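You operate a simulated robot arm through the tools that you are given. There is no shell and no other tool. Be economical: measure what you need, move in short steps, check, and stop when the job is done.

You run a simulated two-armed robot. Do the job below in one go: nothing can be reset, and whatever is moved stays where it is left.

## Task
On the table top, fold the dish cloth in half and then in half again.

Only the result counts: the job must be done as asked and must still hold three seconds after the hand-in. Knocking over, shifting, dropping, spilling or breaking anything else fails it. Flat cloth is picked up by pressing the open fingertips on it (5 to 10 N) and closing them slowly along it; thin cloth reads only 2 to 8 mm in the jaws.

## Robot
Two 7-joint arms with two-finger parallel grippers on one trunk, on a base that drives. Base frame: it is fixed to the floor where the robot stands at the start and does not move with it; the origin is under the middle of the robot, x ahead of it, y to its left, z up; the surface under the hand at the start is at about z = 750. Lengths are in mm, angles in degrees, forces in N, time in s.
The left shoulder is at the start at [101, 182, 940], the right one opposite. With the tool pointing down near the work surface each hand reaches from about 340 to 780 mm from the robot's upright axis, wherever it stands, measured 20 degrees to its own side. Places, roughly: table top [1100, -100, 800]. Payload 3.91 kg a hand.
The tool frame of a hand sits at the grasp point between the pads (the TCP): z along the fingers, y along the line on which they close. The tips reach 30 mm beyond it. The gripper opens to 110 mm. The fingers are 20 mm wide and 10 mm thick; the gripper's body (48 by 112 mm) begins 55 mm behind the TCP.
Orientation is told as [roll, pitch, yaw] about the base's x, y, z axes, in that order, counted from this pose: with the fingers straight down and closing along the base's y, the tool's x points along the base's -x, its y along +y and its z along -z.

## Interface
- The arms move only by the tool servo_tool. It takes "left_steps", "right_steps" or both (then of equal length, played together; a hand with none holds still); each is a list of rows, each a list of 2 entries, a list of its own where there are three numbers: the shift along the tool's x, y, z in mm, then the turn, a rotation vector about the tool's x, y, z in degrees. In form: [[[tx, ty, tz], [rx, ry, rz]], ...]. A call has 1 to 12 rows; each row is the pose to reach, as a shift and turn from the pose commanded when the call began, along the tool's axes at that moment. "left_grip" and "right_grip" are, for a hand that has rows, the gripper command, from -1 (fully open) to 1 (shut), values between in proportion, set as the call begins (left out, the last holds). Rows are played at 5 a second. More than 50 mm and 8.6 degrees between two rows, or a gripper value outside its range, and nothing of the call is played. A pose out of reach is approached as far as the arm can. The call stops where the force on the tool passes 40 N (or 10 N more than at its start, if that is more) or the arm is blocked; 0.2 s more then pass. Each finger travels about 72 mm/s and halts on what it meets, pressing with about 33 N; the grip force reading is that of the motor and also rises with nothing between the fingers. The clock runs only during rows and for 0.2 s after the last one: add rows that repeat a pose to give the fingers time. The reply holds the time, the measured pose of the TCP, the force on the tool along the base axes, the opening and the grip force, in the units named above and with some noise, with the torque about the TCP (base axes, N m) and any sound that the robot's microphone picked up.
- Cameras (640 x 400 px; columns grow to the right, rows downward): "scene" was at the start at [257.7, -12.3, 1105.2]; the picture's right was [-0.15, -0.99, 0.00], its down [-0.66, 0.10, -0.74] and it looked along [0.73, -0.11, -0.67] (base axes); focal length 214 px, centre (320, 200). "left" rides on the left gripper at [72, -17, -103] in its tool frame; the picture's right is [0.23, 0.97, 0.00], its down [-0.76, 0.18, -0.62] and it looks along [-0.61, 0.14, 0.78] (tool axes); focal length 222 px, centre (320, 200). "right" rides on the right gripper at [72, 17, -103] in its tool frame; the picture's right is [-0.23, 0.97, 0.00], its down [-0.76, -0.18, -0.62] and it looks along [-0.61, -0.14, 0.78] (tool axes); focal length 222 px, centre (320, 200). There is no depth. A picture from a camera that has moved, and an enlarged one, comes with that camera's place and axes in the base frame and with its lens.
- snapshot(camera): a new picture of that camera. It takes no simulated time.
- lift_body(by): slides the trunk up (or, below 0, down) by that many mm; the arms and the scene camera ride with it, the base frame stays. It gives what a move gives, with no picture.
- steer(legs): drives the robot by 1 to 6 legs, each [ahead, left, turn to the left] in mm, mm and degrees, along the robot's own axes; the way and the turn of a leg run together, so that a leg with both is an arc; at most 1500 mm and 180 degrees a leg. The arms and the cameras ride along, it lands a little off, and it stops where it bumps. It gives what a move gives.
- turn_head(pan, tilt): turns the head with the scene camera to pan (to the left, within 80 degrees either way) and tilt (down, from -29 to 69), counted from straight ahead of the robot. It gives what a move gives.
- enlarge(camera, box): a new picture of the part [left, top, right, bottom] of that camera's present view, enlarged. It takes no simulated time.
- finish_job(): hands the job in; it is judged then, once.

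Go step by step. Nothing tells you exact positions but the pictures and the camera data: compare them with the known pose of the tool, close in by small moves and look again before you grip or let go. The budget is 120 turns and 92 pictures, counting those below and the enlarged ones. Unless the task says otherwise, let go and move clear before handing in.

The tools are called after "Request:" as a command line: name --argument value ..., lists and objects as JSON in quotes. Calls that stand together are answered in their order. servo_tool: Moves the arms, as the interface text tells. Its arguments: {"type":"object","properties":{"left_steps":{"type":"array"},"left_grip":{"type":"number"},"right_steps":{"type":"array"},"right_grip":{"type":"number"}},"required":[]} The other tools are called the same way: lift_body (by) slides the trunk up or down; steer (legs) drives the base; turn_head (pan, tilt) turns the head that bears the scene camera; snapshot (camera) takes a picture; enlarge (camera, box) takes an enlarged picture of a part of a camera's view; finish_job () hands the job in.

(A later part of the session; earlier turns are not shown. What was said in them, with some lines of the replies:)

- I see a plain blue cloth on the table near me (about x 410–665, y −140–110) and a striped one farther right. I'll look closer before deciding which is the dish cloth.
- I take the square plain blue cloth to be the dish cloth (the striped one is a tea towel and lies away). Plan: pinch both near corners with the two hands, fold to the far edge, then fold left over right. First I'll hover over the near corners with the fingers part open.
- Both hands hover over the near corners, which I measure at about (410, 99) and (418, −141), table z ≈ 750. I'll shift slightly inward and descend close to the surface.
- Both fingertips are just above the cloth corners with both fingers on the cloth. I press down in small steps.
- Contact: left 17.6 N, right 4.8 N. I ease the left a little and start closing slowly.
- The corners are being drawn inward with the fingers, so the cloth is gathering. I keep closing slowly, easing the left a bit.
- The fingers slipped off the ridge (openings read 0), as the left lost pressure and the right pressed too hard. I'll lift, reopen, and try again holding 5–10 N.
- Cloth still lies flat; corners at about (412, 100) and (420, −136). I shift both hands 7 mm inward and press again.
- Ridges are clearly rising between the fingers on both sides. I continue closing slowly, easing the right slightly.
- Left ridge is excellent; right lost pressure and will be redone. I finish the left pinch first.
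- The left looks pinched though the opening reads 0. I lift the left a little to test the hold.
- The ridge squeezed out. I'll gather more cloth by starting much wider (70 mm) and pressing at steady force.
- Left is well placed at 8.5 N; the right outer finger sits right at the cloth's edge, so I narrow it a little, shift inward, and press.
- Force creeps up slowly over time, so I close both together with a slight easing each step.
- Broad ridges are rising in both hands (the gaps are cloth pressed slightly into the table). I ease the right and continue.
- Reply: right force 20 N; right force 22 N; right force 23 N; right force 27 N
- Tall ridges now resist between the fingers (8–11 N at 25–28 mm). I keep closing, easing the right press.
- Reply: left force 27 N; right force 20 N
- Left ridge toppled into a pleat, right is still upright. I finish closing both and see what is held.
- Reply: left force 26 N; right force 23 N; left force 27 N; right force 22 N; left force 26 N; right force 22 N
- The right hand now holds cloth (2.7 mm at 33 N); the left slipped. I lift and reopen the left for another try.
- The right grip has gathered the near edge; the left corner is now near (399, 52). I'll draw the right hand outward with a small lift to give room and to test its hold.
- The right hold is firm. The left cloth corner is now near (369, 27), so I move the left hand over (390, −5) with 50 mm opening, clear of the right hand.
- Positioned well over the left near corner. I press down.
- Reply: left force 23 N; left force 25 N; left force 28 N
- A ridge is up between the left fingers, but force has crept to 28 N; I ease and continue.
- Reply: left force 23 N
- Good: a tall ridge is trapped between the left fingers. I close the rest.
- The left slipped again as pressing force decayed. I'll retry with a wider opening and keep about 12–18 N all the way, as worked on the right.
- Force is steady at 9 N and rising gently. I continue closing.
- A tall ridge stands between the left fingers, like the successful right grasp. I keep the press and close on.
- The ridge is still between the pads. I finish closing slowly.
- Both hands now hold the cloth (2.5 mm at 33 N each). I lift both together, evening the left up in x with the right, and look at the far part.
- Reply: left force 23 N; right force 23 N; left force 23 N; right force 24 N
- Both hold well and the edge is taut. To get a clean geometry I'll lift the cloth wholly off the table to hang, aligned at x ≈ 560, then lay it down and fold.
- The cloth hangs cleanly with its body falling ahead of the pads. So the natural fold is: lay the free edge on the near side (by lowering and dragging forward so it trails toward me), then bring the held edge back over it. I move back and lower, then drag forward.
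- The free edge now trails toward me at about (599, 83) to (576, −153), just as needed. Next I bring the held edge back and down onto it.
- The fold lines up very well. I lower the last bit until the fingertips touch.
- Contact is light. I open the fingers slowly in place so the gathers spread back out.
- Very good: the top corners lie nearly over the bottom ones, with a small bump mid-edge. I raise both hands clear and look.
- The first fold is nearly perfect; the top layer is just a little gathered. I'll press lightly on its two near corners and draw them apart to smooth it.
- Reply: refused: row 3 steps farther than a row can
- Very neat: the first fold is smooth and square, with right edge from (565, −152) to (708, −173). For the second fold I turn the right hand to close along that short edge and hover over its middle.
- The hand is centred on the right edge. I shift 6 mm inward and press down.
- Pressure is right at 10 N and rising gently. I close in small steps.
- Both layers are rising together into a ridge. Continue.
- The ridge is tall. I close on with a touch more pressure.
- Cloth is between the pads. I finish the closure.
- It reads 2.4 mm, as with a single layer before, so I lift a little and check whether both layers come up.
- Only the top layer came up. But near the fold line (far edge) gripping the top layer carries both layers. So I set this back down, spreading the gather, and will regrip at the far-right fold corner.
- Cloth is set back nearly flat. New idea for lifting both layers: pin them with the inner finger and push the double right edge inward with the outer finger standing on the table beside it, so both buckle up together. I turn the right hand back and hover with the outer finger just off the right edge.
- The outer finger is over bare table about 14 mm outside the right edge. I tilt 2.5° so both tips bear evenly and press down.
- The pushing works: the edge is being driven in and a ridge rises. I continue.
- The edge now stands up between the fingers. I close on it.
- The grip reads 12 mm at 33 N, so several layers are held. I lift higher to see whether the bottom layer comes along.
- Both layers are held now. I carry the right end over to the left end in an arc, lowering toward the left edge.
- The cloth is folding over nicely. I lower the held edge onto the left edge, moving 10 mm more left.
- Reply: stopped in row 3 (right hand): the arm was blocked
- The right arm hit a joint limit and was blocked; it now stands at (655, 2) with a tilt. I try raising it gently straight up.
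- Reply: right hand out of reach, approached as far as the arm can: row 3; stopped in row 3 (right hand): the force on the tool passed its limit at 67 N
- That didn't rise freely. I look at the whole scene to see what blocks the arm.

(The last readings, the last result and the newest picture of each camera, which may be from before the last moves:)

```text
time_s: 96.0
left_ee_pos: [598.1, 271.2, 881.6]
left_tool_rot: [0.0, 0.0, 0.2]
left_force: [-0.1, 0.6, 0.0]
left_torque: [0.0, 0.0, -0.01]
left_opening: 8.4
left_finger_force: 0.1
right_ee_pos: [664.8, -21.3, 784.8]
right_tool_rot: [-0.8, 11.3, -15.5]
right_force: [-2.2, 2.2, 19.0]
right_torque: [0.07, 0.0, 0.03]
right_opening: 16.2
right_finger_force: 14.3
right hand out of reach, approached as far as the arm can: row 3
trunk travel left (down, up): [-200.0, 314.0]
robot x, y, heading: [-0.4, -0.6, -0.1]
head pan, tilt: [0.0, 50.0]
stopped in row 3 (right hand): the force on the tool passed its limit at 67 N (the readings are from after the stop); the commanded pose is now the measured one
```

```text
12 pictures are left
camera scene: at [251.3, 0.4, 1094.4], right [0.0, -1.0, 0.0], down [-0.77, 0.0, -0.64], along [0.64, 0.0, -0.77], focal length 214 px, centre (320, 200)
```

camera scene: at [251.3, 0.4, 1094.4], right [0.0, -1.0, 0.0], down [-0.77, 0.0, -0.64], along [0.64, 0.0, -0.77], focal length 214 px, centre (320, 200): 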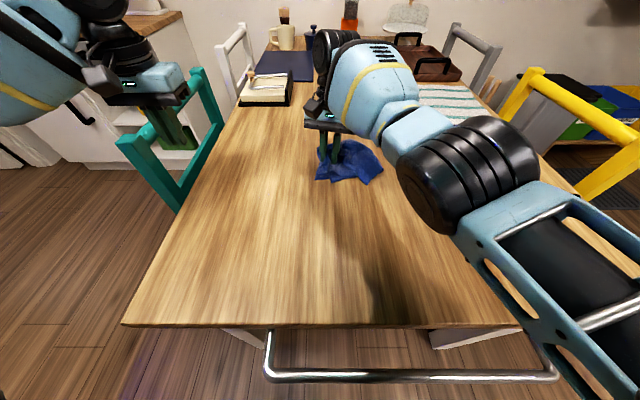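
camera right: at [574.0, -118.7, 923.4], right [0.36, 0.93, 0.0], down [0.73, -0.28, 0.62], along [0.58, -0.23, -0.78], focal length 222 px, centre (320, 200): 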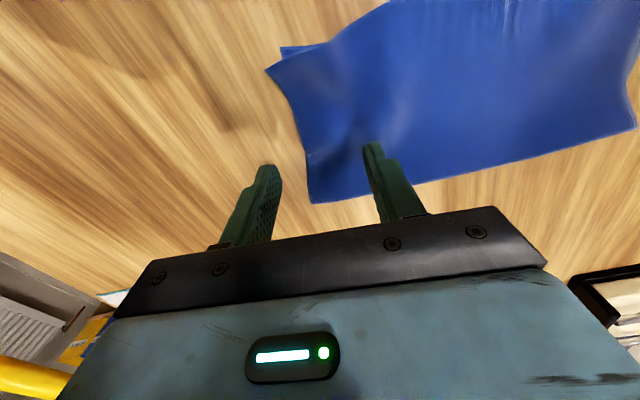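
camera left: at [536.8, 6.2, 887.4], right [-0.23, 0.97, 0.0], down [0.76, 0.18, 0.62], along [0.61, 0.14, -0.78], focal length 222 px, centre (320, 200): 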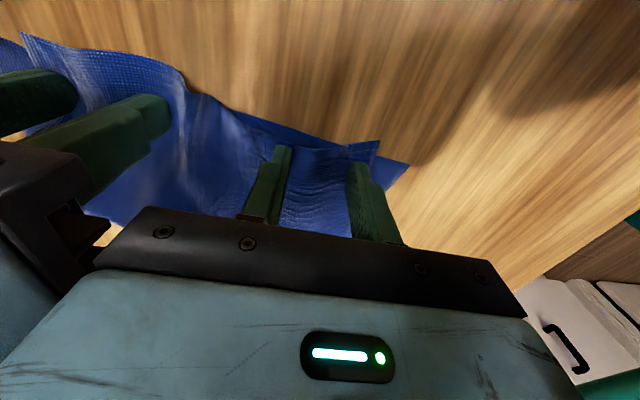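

The arm is stretched low across the table. Raising the trunk lifts the whole arm straight up without changing its pose.

Request:
lift_body --by 120

Request:
snapshot --camera "scene"

```text
time_s: 97.5
left_ee_pos: [599.6, 273.7, 999.8]
left_tool_rot: [0.1, 0.1, 0.0]
left_force: [-0.5, 0.2, -0.7]
left_torque: [0.0, 0.01, -0.02]
left_opening: 8.4
left_finger_force: 0.0
right_ee_pos: [660.7, -35.8, 950.5]
right_tool_rot: [0.6, 6.4, -16.7]
right_force: [-0.3, -0.4, 0.1]
right_torque: [-0.01, 0.0, 0.01]
right_opening: 35.8
right_finger_force: 0.0
trunk travel left (down, up): [-320.0, 194.0]
robot x, y, heading: [-3.0, -1.3, 0.2]
head pan, tilt: [0.0, 50.0]
```

```text
11 pictures are left
camera scene: at [216.2, 0.6, 1218.8], right [0.0, -1.0, 0.0], down [-0.77, 0.0, -0.64], along [0.64, 0.0, -0.77], focal length 214 px, centre (320, 200)
```

scene: 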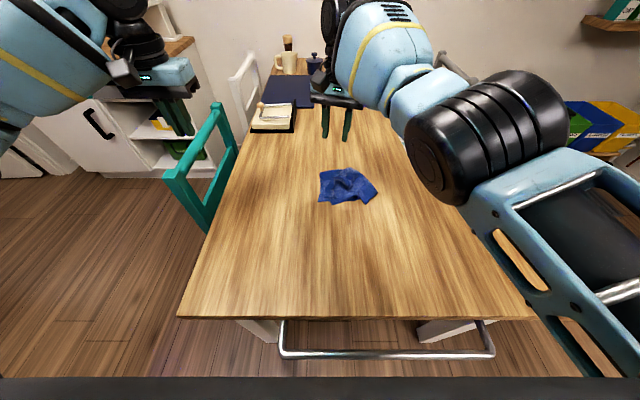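

The arm is free and clear above the cloth. I zoom in on the cloth's state.

Request:
enlarge --camera "scene" --box '[290, 145, 402, 215]'

```text
5.71 times, centred on (346, 180) of scene
camera zoom: at [216.2, 0.6, 1218.8], right [0.0, -1.0, 0.0], down [-0.77, 0.0, -0.64], along [0.64, 0.0, -0.77], focal length 1226 px, centre (171, 314)
```

zoom: 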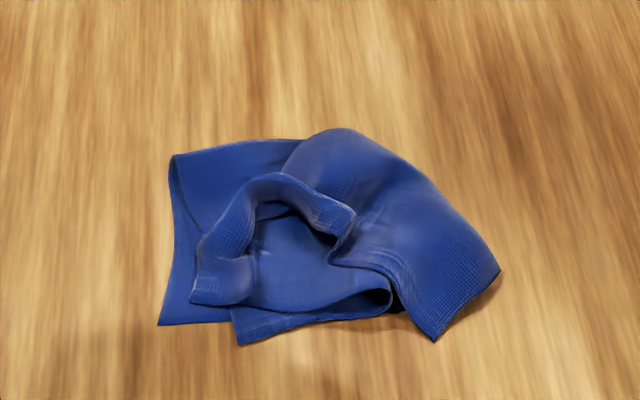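

The fold holds in the main, but the bottom layer's near-right corner (A, at about (588, −129)) lags and should come over to the near-left corner (598, 5). First I clear the right arm, restore it, and shift the base to the right so the left hand can do this comfortably.

Request:
servo_tool --right_steps '[[[0, -40, 0], [0, -2, -5]], [[0, -80, 0], [0, -4, -10]], [[0, -120, 0], [0, -6.4, -16]], [[10, -160, 0], [0, -6.4, -16]], [[20, -200, 0], [0, -6.4, -16]], [[20, -200, 0], [0, -6.4, -16]]]' --right_grip 0.85

Request:
steer --legs '[[0, -150, 0]]'

Request:
lift_body --by -120

```text
time_s: 98.9
left_ee_pos: [600.1, 273.3, 1000.1]
left_tool_rot: [0.0, 0.1, 0.1]
left_force: [0.1, 0.7, -0.9]
left_torque: [0.0, -0.02, -0.01]
left_opening: 8.4
left_finger_force: 0.0
right_ee_pos: [583.5, -207.1, 954.0]
right_tool_rot: [1.3, -1.1, 0.6]
right_force: [0.9, 0.7, 1.0]
right_torque: [-0.04, 0.01, 0.0]
right_opening: 8.2
right_finger_force: 0.0
trunk travel left (down, up): [-320.0, 194.0]
robot x, y, heading: [-0.8, -0.6, 0.3]
head pan, tilt: [0.0, 50.0]
```

```text
time_s: 100.8
left_ee_pos: [599.8, 119.5, 1001.0]
left_tool_rot: [0.0, 0.0, 0.0]
left_force: [0.8, 0.9, 0.0]
left_torque: [0.01, 0.01, 0.0]
left_opening: 8.4
left_finger_force: 0.0
right_ee_pos: [583.4, -359.2, 954.4]
right_tool_rot: [1.4, -1.2, 0.4]
right_force: [0.0, 0.2, 1.2]
right_torque: [0.02, -0.01, 0.01]
right_opening: 8.3
right_finger_force: 0.1
trunk travel left (down, up): [-320.0, 194.0]
robot x, y, heading: [2.1, -154.1, -0.1]
head pan, tilt: [0.0, 50.0]
```

```text
time_s: 102.3
left_ee_pos: [600.7, 120.3, 879.8]
left_tool_rot: [0.1, 0.0, 0.1]
left_force: [-0.6, -0.2, 0.9]
left_torque: [0.01, 0.0, -0.01]
left_opening: 8.3
left_finger_force: 0.1
right_ee_pos: [583.4, -358.6, 835.6]
right_tool_rot: [1.3, -1.2, 0.5]
right_force: [-0.9, 0.2, 0.0]
right_torque: [0.01, 0.0, 0.03]
right_opening: 8.2
right_finger_force: 0.1
trunk travel left (down, up): [-200.0, 314.0]
robot x, y, heading: [1.8, -153.6, -0.0]
head pan, tilt: [0.0, 50.0]
```

Request:
enlarge --camera "scene" --box '[216, 120, 360, 210]'

```text
4.44 times, centred on (288, 165) of scene
camera zoom: at [251.9, -150.4, 1094.4], right [0.0, -1.0, 0.0], down [-0.77, 0.0, -0.64], along [0.64, 0.0, -0.77], focal length 953 px, centre (462, 356)
```

zoom: 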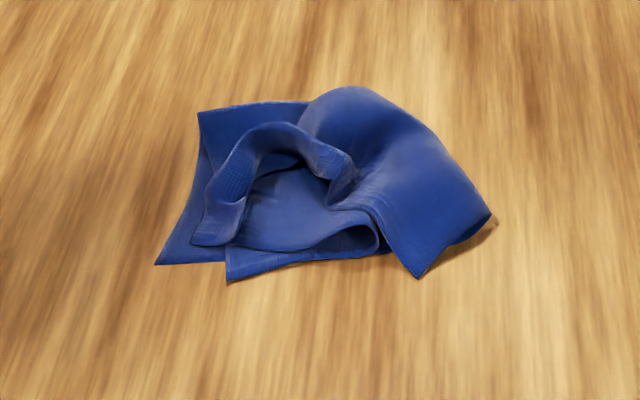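

I now read the layers: the top layer folded properly; only the outer sheet's corner A at (589, −128) must be carried left to about (599, 0). The left hand goes above A's sheet at (630, −133).

Request:
servo_tool --left_steps '[[[-5, -43, 0], [0, 0, 0]], [[-10, -86, 0], [0, 0, 0]], [[-15, -129, 0], [0, 0, 0]], [[-20, -171, 0], [0, 0, 0]], [[-25, -213, 10], [0, 0, 0]], [[-28, -253, 30], [0, 0, 0]], [[-28, -253, 65], [0, 0, 0]], [[-28, -253, 65], [0, 0, 0]]]' --left_grip 0.22

Request:
snapshot --camera "left"

```text
time_s: 104.1
left_ee_pos: [629.9, -131.9, 815.1]
left_tool_rot: [0.0, 0.0, 0.2]
left_force: [0.3, 0.3, 0.1]
left_torque: [-0.01, 0.07, 0.02]
left_opening: 42.9
left_finger_force: 0.1
right_ee_pos: [583.3, -357.9, 834.0]
right_tool_rot: [1.3, -1.3, 0.4]
right_force: [0.1, -0.2, -0.2]
right_torque: [0.01, 0.0, 0.0]
right_opening: 8.1
right_finger_force: 0.1
trunk travel left (down, up): [-200.0, 314.0]
robot x, y, heading: [1.2, -151.6, -0.0]
head pan, tilt: [0.0, 50.0]
```

```text
8 pictures are left
camera left: at [557.3, -148.2, 919.3], right [-0.23, 0.97, 0.0], down [0.76, 0.18, 0.62], along [0.61, 0.14, -0.78], focal length 222 px, centre (320, 200)
```

left: 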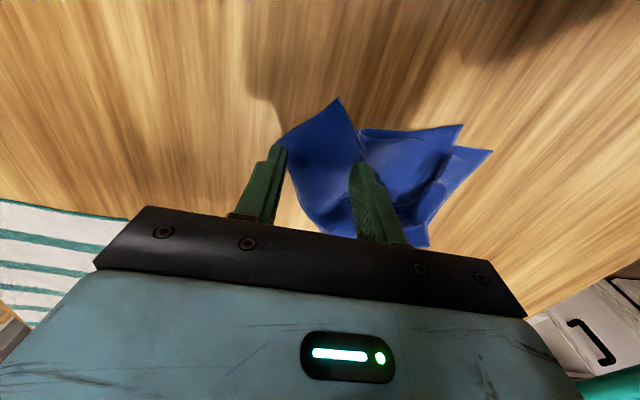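

Request:
servo_tool --left_steps '[[[-10, 3, 8], [0, 0, 0]], [[-10, 3, 16], [0, 0, 0]], [[-10, 3, 22], [0, 0, 0]], [[-10, 3, 25], [0, 0, 0]], [[-10, 3, 25], [0, 0, 0]]]' --left_grip 0.16

Request:
servo_tool --left_steps '[[[0, 0, 2], [0, 0, 0]], [[0, 0, 4], [0, 0, 0]], [[0, 0, 4], [0, 0, 0]]]'

```text
time_s: 105.3
left_ee_pos: [639.0, -129.8, 790.7]
left_tool_rot: [0.1, 0.1, 0.2]
left_force: [0.7, 0.2, 0.5]
left_torque: [-0.01, -0.01, 0.01]
left_opening: 46.2
left_finger_force: 0.1
right_ee_pos: [583.2, -359.4, 834.3]
right_tool_rot: [1.3, -1.2, 0.5]
right_force: [-0.3, -1.0, 0.6]
right_torque: [0.0, 0.02, -0.04]
right_opening: 8.3
right_finger_force: 0.0
trunk travel left (down, up): [-200.0, 314.0]
robot x, y, heading: [0.9, -151.7, -0.4]
head pan, tilt: [0.0, 50.0]
```

```text
time_s: 106.1
left_ee_pos: [639.2, -129.1, 786.0]
left_tool_rot: [0.1, 0.1, 0.1]
left_force: [-0.7, 0.1, -0.3]
left_torque: [0.02, -0.01, -0.02]
left_opening: 46.4
left_finger_force: 0.0
right_ee_pos: [583.5, -359.1, 833.4]
right_tool_rot: [1.3, -1.2, 0.5]
right_force: [0.4, 0.9, 0.7]
right_torque: [-0.01, -0.01, 0.0]
right_opening: 8.4
right_finger_force: 0.0
trunk travel left (down, up): [-200.0, 314.0]
robot x, y, heading: [-3.5, -153.1, 0.2]
head pan, tilt: [0.0, 50.0]
```

Request:
servo_tool --left_steps '[[[0, 0, 1], [0, 0, 0]], [[0, 0, 2], [0, 0, 0]], [[0, 0, 2], [0, 0, 0]]]'

Request:
servo_tool --left_steps '[[[0, 0, 0.8], [0, 0, 0]], [[0, 0, 0.8], [0, 0, 0]]]'

```text
time_s: 106.9
left_ee_pos: [637.1, -127.9, 786.0]
left_tool_rot: [0.0, -0.1, 0.1]
left_force: [0.2, 0.4, 2.3]
left_torque: [0.06, 0.03, 0.03]
left_opening: 46.4
left_finger_force: 0.8
right_ee_pos: [583.4, -359.8, 833.5]
right_tool_rot: [1.3, -1.2, 0.6]
right_force: [-0.6, 0.2, -0.7]
right_torque: [0.01, -0.01, -0.01]
right_opening: 8.3
right_finger_force: 0.1
trunk travel left (down, up): [-200.0, 314.0]
robot x, y, heading: [-0.5, -151.6, 0.1]
head pan, tilt: [0.0, 50.0]
```

```text
time_s: 107.5
left_ee_pos: [638.1, -128.0, 784.1]
left_tool_rot: [0.0, -0.1, 0.1]
left_force: [-0.2, 0.4, 6.2]
left_torque: [0.22, 0.01, -0.01]
left_opening: 46.5
left_finger_force: 0.3
right_ee_pos: [584.3, -358.4, 834.1]
right_tool_rot: [1.3, -1.2, 0.5]
right_force: [-0.4, -0.4, 0.4]
right_torque: [-0.02, 0.0, 0.03]
right_opening: 8.3
right_finger_force: 0.1
trunk travel left (down, up): [-200.0, 314.0]
robot x, y, heading: [1.8, -148.4, -0.3]
head pan, tilt: [0.0, 50.0]
```

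Contact is mostly on the inner finger, so I tilt slightly to even it, and begin closing.

Request:
servo_tool --left_steps '[[[0, 0, 0.3], [-2, 0, 0]], [[0, 0, 0.6], [-3, 0, 0]], [[0, 0, 0.6], [-3, 0, 0]]]'

Request:
servo_tool --left_steps '[[[0, 0, 0.2], [0, 0, 0]]]' --left_grip 0.23

Request:
servo_tool --left_steps '[[[0, 0, 0.1], [0, 0, 0]]]' --left_grip 0.3

Request:
servo_tool --left_steps '[[[0, 0, 0.1], [0, 0, 0]]]' --left_grip 0.37

```text
time_s: 108.3
left_ee_pos: [638.8, -128.8, 783.2]
left_tool_rot: [2.9, 0.0, 0.0]
left_force: [-0.7, -2.7, 7.6]
left_torque: [-0.13, 0.06, 0.02]
left_opening: 46.7
left_finger_force: 0.6
right_ee_pos: [583.3, -359.7, 834.8]
right_tool_rot: [1.2, -1.2, 0.4]
right_force: [0.5, 1.0, 0.6]
right_torque: [-0.01, 0.02, 0.01]
right_opening: 8.5
right_finger_force: 0.0
trunk travel left (down, up): [-200.0, 314.0]
robot x, y, heading: [2.3, -154.5, 0.2]
head pan, tilt: [0.0, 50.0]
```

```text
time_s: 108.7
left_ee_pos: [636.7, -127.7, 781.9]
left_tool_rot: [3.0, 0.0, 0.1]
left_force: [2.4, 0.6, 8.0]
left_torque: [0.02, -0.02, -0.04]
left_opening: 41.9
left_finger_force: 0.1
right_ee_pos: [582.9, -358.2, 833.3]
right_tool_rot: [1.3, -1.2, 0.5]
right_force: [0.5, -0.4, -1.3]
right_torque: [-0.01, -0.03, -0.01]
right_opening: 8.4
right_finger_force: 0.0
trunk travel left (down, up): [-200.0, 314.0]
robot x, y, heading: [0.9, -152.6, 0.2]
head pan, tilt: [0.0, 50.0]
```

```text
time_s: 109.1
left_ee_pos: [637.5, -129.5, 783.1]
left_tool_rot: [2.9, -0.1, 0.0]
left_force: [3.3, 1.3, 8.7]
left_torque: [0.02, -0.01, 0.0]
left_opening: 38.4
left_finger_force: 0.1
right_ee_pos: [584.1, -357.8, 833.4]
right_tool_rot: [1.3, -1.2, 0.5]
right_force: [-0.4, -0.7, 0.5]
right_torque: [0.05, 0.01, 0.03]
right_opening: 8.1
right_finger_force: 0.0
trunk travel left (down, up): [-200.0, 314.0]
robot x, y, heading: [0.7, -149.6, 0.0]
head pan, tilt: [0.0, 50.0]
```

```text
time_s: 109.5
left_ee_pos: [637.7, -129.9, 783.0]
left_tool_rot: [3.0, 0.0, 0.0]
left_force: [-2.4, 1.4, 12.5]
left_torque: [0.05, 0.16, -0.02]
left_opening: 34.3
left_finger_force: 0.1
right_ee_pos: [583.4, -358.2, 835.5]
right_tool_rot: [1.3, -1.2, 0.5]
right_force: [0.2, 0.4, -0.1]
right_torque: [0.03, -0.01, -0.03]
right_opening: 8.2
right_finger_force: 0.1
trunk travel left (down, up): [-200.0, 314.0]
robot x, y, heading: [-0.8, -153.0, -0.3]
head pan, tilt: [0.0, 50.0]
```

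Forces are good and even. I close the rest of the way.

Request:
servo_tool --left_steps '[[[0, 0, 0], [0, 0, 0]]]' --left_grip 0.44

Request:
servo_tool --left_steps '[[[0, 0, 0], [0, 0, 0]]]' --left_grip 0.51

Request:
servo_tool --left_steps '[[[0, 0, 0], [0, 0, 0]]]' --left_grip 0.58

Request:
servo_tool --left_steps '[[[0, 0, 0], [0, 0, 0]]]' --left_grip 0.65

Request:
servo_tool --left_steps '[[[0, 0, 0], [0, 0, 0]]]' --left_grip 0.73

Request:
servo_tool --left_steps '[[[0, 0, 0], [0, 0, 0]]]' --left_grip 0.81

Request:
servo_tool --left_steps '[[[0, 0, 0], [0, 0, 0]]]' --left_grip 0.89

Request:
servo_tool --left_steps '[[[0, 0, 0], [0, 0, 0]], [[0, 0, 0], [0, 0, 0]]]' --left_grip 1

```text
time_s: 109.9
left_ee_pos: [638.0, -131.1, 783.2]
left_tool_rot: [3.1, 0.0, 0.0]
left_force: [-1.4, 0.5, 14.1]
left_torque: [0.01, 0.13, -0.01]
left_opening: 30.7
left_finger_force: 0.1
right_ee_pos: [582.5, -359.2, 835.6]
right_tool_rot: [1.2, -1.1, 0.5]
right_force: [0.2, 0.0, -0.1]
right_torque: [0.0, 0.02, -0.02]
right_opening: 8.2
right_finger_force: 0.0
trunk travel left (down, up): [-200.0, 314.0]
robot x, y, heading: [-0.1, -149.9, 0.2]
head pan, tilt: [0.0, 50.0]
```

```text
time_s: 110.3
left_ee_pos: [636.8, -130.8, 783.4]
left_tool_rot: [3.0, -0.1, 0.0]
left_force: [-0.3, 0.2, 13.2]
left_torque: [-0.02, 0.09, -0.01]
left_opening: 27.8
left_finger_force: 0.8
right_ee_pos: [582.0, -359.2, 834.2]
right_tool_rot: [1.3, -1.3, 0.5]
right_force: [0.2, 0.2, 1.2]
right_torque: [0.03, 0.0, -0.01]
right_opening: 8.5
right_finger_force: 0.0
trunk travel left (down, up): [-200.0, 314.0]
robot x, y, heading: [0.9, -151.9, 0.1]
head pan, tilt: [0.0, 50.0]
```

```text
time_s: 110.7
left_ee_pos: [638.0, -129.0, 782.8]
left_tool_rot: [3.0, -0.1, 0.1]
left_force: [0.2, 0.2, 13.6]
left_torque: [0.0, 0.0, 0.03]
left_opening: 21.2
left_finger_force: 0.0
right_ee_pos: [582.6, -359.3, 834.5]
right_tool_rot: [1.2, -1.2, 0.5]
right_force: [0.0, 0.1, 0.3]
right_torque: [0.0, 0.02, -0.05]
right_opening: 8.1
right_finger_force: 0.0
trunk travel left (down, up): [-200.0, 314.0]
robot x, y, heading: [0.3, -152.8, -0.0]
head pan, tilt: [0.0, 50.0]
```

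```text
time_s: 111.1
left_ee_pos: [638.7, -130.7, 783.3]
left_tool_rot: [3.0, 0.1, 0.1]
left_force: [-0.1, -1.0, 13.6]
left_torque: [0.02, 0.08, -0.03]
left_opening: 18.7
left_finger_force: 0.1
right_ee_pos: [583.1, -357.1, 833.9]
right_tool_rot: [1.3, -1.2, 0.5]
right_force: [0.2, 0.1, -0.3]
right_torque: [0.01, -0.01, -0.03]
right_opening: 8.2
right_finger_force: 0.0
trunk travel left (down, up): [-200.0, 314.0]
robot x, y, heading: [-1.5, -149.6, 0.2]
head pan, tilt: [0.0, 50.0]
```

```text
time_s: 111.5
left_ee_pos: [636.9, -129.9, 781.9]
left_tool_rot: [2.9, 0.0, 0.1]
left_force: [-0.2, -0.5, 13.2]
left_torque: [-0.03, 0.02, -0.04]
left_opening: 15.0
left_finger_force: 0.2
right_ee_pos: [583.6, -359.4, 835.0]
right_tool_rot: [1.3, -1.2, 0.5]
right_force: [0.5, -0.8, -0.5]
right_torque: [-0.02, -0.01, -0.01]
right_opening: 8.2
right_finger_force: 0.0
trunk travel left (down, up): [-200.0, 314.0]
robot x, y, heading: [0.6, -149.3, -0.1]
head pan, tilt: [0.0, 50.0]
```

```text
time_s: 111.9
left_ee_pos: [637.9, -129.6, 782.4]
left_tool_rot: [3.1, -0.1, 0.0]
left_force: [0.0, 0.0, 13.9]
left_torque: [0.01, 0.02, -0.04]
left_opening: 9.1
left_finger_force: 0.1
right_ee_pos: [582.4, -358.8, 834.5]
right_tool_rot: [1.3, -1.2, 0.5]
right_force: [-0.5, 0.1, -0.7]
right_torque: [0.02, -0.02, 0.0]
right_opening: 8.2
right_finger_force: 0.0
trunk travel left (down, up): [-200.0, 314.0]
robot x, y, heading: [1.7, -149.5, 0.2]
head pan, tilt: [0.0, 50.0]
```

```text
time_s: 112.3
left_ee_pos: [638.4, -129.7, 782.3]
left_tool_rot: [3.0, 0.0, 0.1]
left_force: [1.2, 1.6, 13.0]
left_torque: [-0.01, 0.05, -0.05]
left_opening: 4.5
left_finger_force: 0.0
right_ee_pos: [582.0, -358.3, 834.8]
right_tool_rot: [1.3, -1.2, 0.5]
right_force: [-0.3, -0.5, -1.2]
right_torque: [0.03, -0.03, 0.04]
right_opening: 8.4
right_finger_force: 0.0
trunk travel left (down, up): [-200.0, 314.0]
robot x, y, heading: [-1.2, -151.1, 0.0]
head pan, tilt: [0.0, 50.0]
```

```text
time_s: 112.9
left_ee_pos: [637.8, -129.8, 782.7]
left_tool_rot: [3.1, 0.0, 0.1]
left_force: [1.2, 0.6, 13.2]
left_torque: [0.0, 0.04, -0.06]
left_opening: 2.1
left_finger_force: 33.3
right_ee_pos: [582.3, -358.5, 835.0]
right_tool_rot: [1.3, -1.2, 0.5]
right_force: [0.1, 0.1, -0.7]
right_torque: [-0.02, 0.0, -0.01]
right_opening: 8.5
right_finger_force: 0.0
trunk travel left (down, up): [-200.0, 314.0]
robot x, y, heading: [1.0, -149.4, -0.0]
head pan, tilt: [0.0, 50.0]
```

Single outer layer is held (2.1 mm). I lift it and carry it left over the stack.

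Request:
servo_tool --left_steps '[[[0, 5, -25], [0, 0, 0]], [[0, 25, -50], [0, 0, 0]], [[0, 55, -62], [0, 0, 0]], [[0, 85, -55], [0, 0, 0]], [[0, 105, -38], [0, 0, 0]], [[0, 115, -22], [0, 0, 0]], [[0, 115, -15], [0, 0, 0]], [[0, 115, -15], [0, 0, 0]]]'

Request:
enlarge --camera "scene" --box '[216, 120, 360, 210]'

```text
time_s: 114.7
left_ee_pos: [639.8, -14.6, 800.2]
left_tool_rot: [3.0, 0.0, 0.2]
left_force: [0.0, 0.6, 0.6]
left_torque: [0.03, 0.02, -0.04]
left_opening: 2.2
left_finger_force: 33.3
right_ee_pos: [582.9, -359.0, 833.1]
right_tool_rot: [1.4, -1.3, 0.5]
right_force: [-0.4, 0.2, 0.4]
right_torque: [-0.01, -0.01, 0.02]
right_opening: 8.3
right_finger_force: 0.0
trunk travel left (down, up): [-200.0, 314.0]
robot x, y, heading: [-0.3, -150.6, 0.1]
head pan, tilt: [0.0, 50.0]
```

```text
4.44 times, centred on (288, 165) of scene
camera zoom: at [252.2, -150.4, 1094.2], right [0.0, -1.0, 0.0], down [-0.77, 0.0, -0.64], along [0.64, 0.0, -0.77], focal length 953 px, centre (462, 356)
```

zoom: 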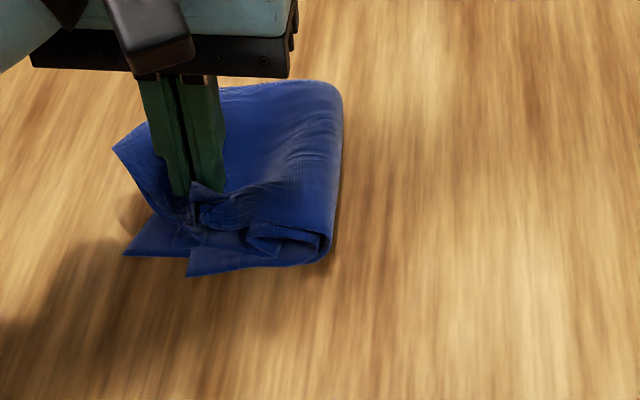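

Excellent: the outer sheet is over and the stack is a compact quarter. I ease it 12 mm toward me, lower it, and release by spreading slowly.

Request:
servo_tool --left_steps '[[[6, 0, 4], [0, 0, 0]], [[12, 0, 9], [0, 0, 0]], [[12, 0, 11], [0, 0, 0]], [[12, 0, 11], [0, 0, 0]]]'

Request:
servo_tool --left_steps '[[[0, 0, 0], [0, 0, 0]], [[0, 0, 0], [0, 0, 0]]]' --left_grip 0.8

Request:
servo_tool --left_steps '[[[0, 0, 0], [0, 0, 0]]]' --left_grip 0.6

Request:
servo_tool --left_steps '[[[0, 0, 0], [0, 0, 0]], [[0, 0, 0], [0, 0, 0]]]' --left_grip 0.4

Request:
servo_tool --left_steps '[[[0, 0, -25], [0, 0, 0]], [[0, 0, -60], [0, 0, 0]], [[0, 0, -95], [0, 0, 0]], [[0, 45, -105], [0, 0, 0]], [[0, 90, -105], [0, 0, 0]], [[0, 135, -105], [0, 0, 0]]]'

Request:
enlarge --camera "scene" --box '[206, 115, 350, 205]'

```text
time_s: 115.7
left_ee_pos: [625.0, -13.5, 790.3]
left_tool_rot: [3.0, 0.1, 0.1]
left_force: [0.6, -0.5, 0.8]
left_torque: [-0.01, -0.01, 0.02]
left_opening: 2.1
left_finger_force: 32.7
right_ee_pos: [583.2, -358.4, 834.3]
right_tool_rot: [1.3, -1.2, 0.5]
right_force: [0.0, -0.4, -0.9]
right_torque: [0.03, 0.01, 0.03]
right_opening: 8.2
right_finger_force: 0.1
trunk travel left (down, up): [-200.0, 314.0]
robot x, y, heading: [-1.4, -148.3, 0.1]
head pan, tilt: [0.0, 50.0]
```

```text
time_s: 116.3
left_ee_pos: [625.9, -14.3, 791.2]
left_tool_rot: [3.0, 0.0, 0.1]
left_force: [-0.1, 0.7, 0.1]
left_torque: [0.0, 0.01, 0.0]
left_opening: 10.8
left_finger_force: 0.0
right_ee_pos: [582.9, -360.2, 834.1]
right_tool_rot: [1.3, -1.2, 0.6]
right_force: [0.6, 0.0, -0.4]
right_torque: [-0.01, 0.01, -0.01]
right_opening: 8.1
right_finger_force: 0.2
trunk travel left (down, up): [-200.0, 314.0]
robot x, y, heading: [0.4, -150.5, -0.2]
head pan, tilt: [0.0, 50.0]
```

```text
time_s: 116.7
left_ee_pos: [625.9, -13.8, 791.0]
left_tool_rot: [3.0, 0.1, 0.1]
left_force: [0.2, -0.4, 0.8]
left_torque: [0.05, -0.01, -0.02]
left_opening: 21.8
left_finger_force: 0.1
right_ee_pos: [582.8, -358.8, 833.1]
right_tool_rot: [1.3, -1.1, 0.4]
right_force: [0.8, 0.6, 0.2]
right_torque: [0.0, -0.01, -0.01]
right_opening: 8.3
right_finger_force: 0.0
trunk travel left (down, up): [-200.0, 314.0]
robot x, y, heading: [1.4, -147.1, 0.3]
head pan, tilt: [0.0, 50.0]
```

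```text
time_s: 117.3
left_ee_pos: [626.2, -13.5, 791.3]
left_tool_rot: [3.0, 0.2, 0.1]
left_force: [0.8, -0.6, 0.2]
left_torque: [0.02, -0.02, 0.03]
left_opening: 33.0
left_finger_force: 0.1
right_ee_pos: [584.4, -357.9, 835.3]
right_tool_rot: [1.3, -1.1, 0.5]
right_force: [-0.1, 0.2, -0.5]
right_torque: [-0.02, -0.02, -0.03]
right_opening: 8.2
right_finger_force: 0.1
trunk travel left (down, up): [-200.0, 314.0]
robot x, y, heading: [1.2, -149.4, 0.2]
head pan, tilt: [0.0, 50.0]
```

```text
time_s: 118.7
left_ee_pos: [627.4, 115.1, 900.3]
left_tool_rot: [3.0, 0.2, 0.0]
left_force: [-0.4, -0.2, 0.6]
left_torque: [-0.02, 0.01, 0.0]
left_opening: 32.9
left_finger_force: 0.1
right_ee_pos: [583.6, -358.4, 834.1]
right_tool_rot: [1.2, -1.3, 0.5]
right_force: [0.0, -0.6, -0.6]
right_torque: [0.02, 0.01, 0.01]
right_opening: 8.3
right_finger_force: 0.1
trunk travel left (down, up): [-200.0, 314.0]
robot x, y, heading: [-1.4, -150.7, 0.3]
head pan, tilt: [0.0, 50.0]
```

```text
4.44 times, centred on (278, 160) of scene
camera zoom: at [252.2, -149.8, 1094.2], right [0.0, -1.0, 0.0], down [-0.77, 0.0, -0.64], along [0.64, 0.0, -0.77], focal length 953 px, centre (507, 378)
```

zoom: 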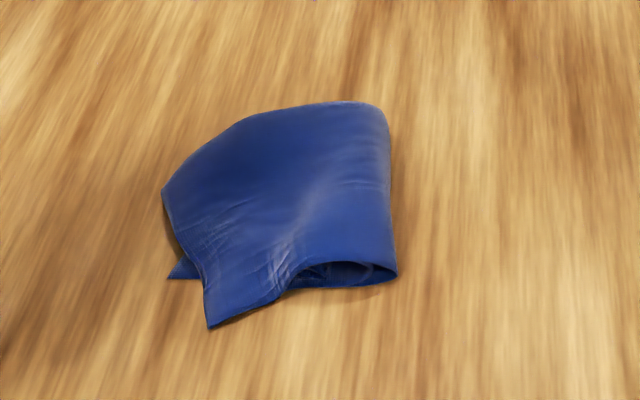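

The cloth is now a tidy quarter; only the outer flap's corner sticks out about 30 mm toward me at (570, −3). I press lightly on the flap and slide it a bit forward and left to square it.

Request:
servo_tool --left_steps '[[[5, -40, 0], [1, 0, 0]], [[10, -80, 0], [2, 0, 0]], [[22, -120, 15], [3, 0, 0]], [[22, -120, 60], [3, 0, 0]], [[22, -120, 95], [3, 0, 0]], [[22, -120, 108], [3, 0, 0]], [[22, -120, 108], [3, 0, 0]]]' --left_grip 0.85

Request:
servo_tool --left_steps '[[[0, 0, 2], [0, 0, 0]], [[0, 0, 4], [0, 0, 0]], [[0, 0, 4], [0, 0, 0]]]'

```text
time_s: 120.3
left_ee_pos: [605.7, 1.0, 789.3]
left_tool_rot: [0.1, 0.0, 0.1]
left_force: [0.3, -0.6, 0.3]
left_torque: [0.03, 0.0, 0.0]
left_opening: 8.1
left_finger_force: 0.0
right_ee_pos: [584.4, -358.3, 834.4]
right_tool_rot: [1.3, -1.2, 0.5]
right_force: [0.1, 0.5, -0.6]
right_torque: [-0.02, -0.01, -0.01]
right_opening: 8.4
right_finger_force: 0.0
trunk travel left (down, up): [-200.0, 314.0]
robot x, y, heading: [-1.7, -152.1, -0.0]
head pan, tilt: [0.0, 50.0]
```

```text
time_s: 121.1
left_ee_pos: [603.2, 0.9, 786.5]
left_tool_rot: [-0.1, 0.0, 0.1]
left_force: [1.0, 0.1, 1.9]
left_torque: [-0.02, -0.05, -0.01]
left_opening: 8.5
left_finger_force: 0.0
right_ee_pos: [583.8, -359.6, 834.2]
right_tool_rot: [1.4, -1.2, 0.5]
right_force: [-0.4, 0.1, 0.6]
right_torque: [0.01, 0.0, 0.05]
right_opening: 8.4
right_finger_force: 0.0
trunk travel left (down, up): [-200.0, 314.0]
robot x, y, heading: [-0.8, -151.3, -0.2]
head pan, tilt: [0.0, 50.0]
```

Request:
servo_tool --left_steps '[[[0, 0, 0.8], [0, 0, 0]], [[-5, 2, 0.8], [0, 0, 0]], [[-10, 4, 0.8], [0, 0, 0]], [[-15, 6, 0.8], [0, 0, 0]], [[-20, 8, 0.8], [0, 0, 0]], [[-26, 10, 0.8], [0, 0, 0]], [[-26, 10, 0.8], [0, 0, 0]]]'

Request:
servo_tool --left_steps '[[[0, 0, -25], [0, 0, 0]], [[0, 0, -60], [0, 0, 0]], [[0, 20, -95], [0, 0, 0]], [[0, 65, -105], [0, 0, 0]], [[0, 110, -105], [0, 0, 0]], [[0, 150, -105], [0, 0, 0]]]'

Request:
enlarge --camera "scene" --box '[206, 115, 350, 205]'

```text
time_s: 122.7
left_ee_pos: [630.1, 10.5, 785.9]
left_tool_rot: [0.0, 0.0, 0.2]
left_force: [-1.5, 0.3, 2.1]
left_torque: [-0.04, 0.01, 0.0]
left_opening: 8.5
left_finger_force: 0.5
right_ee_pos: [583.6, -358.2, 834.6]
right_tool_rot: [1.2, -1.2, 0.5]
right_force: [-1.1, 0.3, -0.1]
right_torque: [0.01, 0.01, 0.01]
right_opening: 8.3
right_finger_force: 0.0
trunk travel left (down, up): [-200.0, 314.0]
robot x, y, heading: [2.4, -149.8, 0.2]
head pan, tilt: [0.0, 50.0]
```

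```text
time_s: 124.1
left_ee_pos: [626.4, 163.0, 891.8]
left_tool_rot: [0.1, 0.1, 0.0]
left_force: [0.5, 0.2, 0.3]
left_torque: [0.02, 0.01, 0.0]
left_opening: 8.4
left_finger_force: 0.0
right_ee_pos: [583.9, -358.0, 832.9]
right_tool_rot: [1.3, -1.2, 0.5]
right_force: [-0.2, -0.6, -0.3]
right_torque: [0.02, 0.02, -0.01]
right_opening: 8.3
right_finger_force: 0.0
trunk travel left (down, up): [-200.0, 314.0]
robot x, y, heading: [2.6, -149.5, 0.1]
head pan, tilt: [0.0, 50.0]
```

```text
4.44 times, centred on (278, 160) of scene
camera zoom: at [252.2, -150.0, 1094.2], right [0.0, -1.0, 0.0], down [-0.77, 0.0, -0.64], along [0.64, 0.0, -0.77], focal length 953 px, centre (507, 378)
```

zoom: 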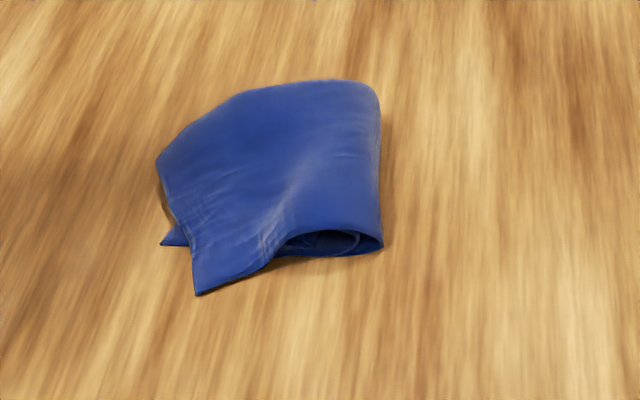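

The cloth lies as a compact four-layer quarter on the table top, nothing else was touched, and both hands are clear. I hand in.

Request:
finish_job

```text
The job is handed in.
```

I folded the blue cloth in half and then in half again. It lies on the table as a four-layer stack of about a quarter of its size.

- **Which cloth:** I took the plain blue square cloth to be the dish cloth and left the striped one alone.
- **Neatness:** The first fold came out square. The second is less tidy. One outer corner sticks out about 20–30 mm past the near edge, the inner layers are somewhat crumpled, and the fold on the right is a little puffed up.
- **Arm trouble:** The right arm jammed during the second fold and pushed the cloth sideways. I freed it by raising the trunk, moved the base 150 mm to the right, and finished with the left hand.
- **Surroundings:** Nothing else on the table appears to have moved, and both hands are clear.
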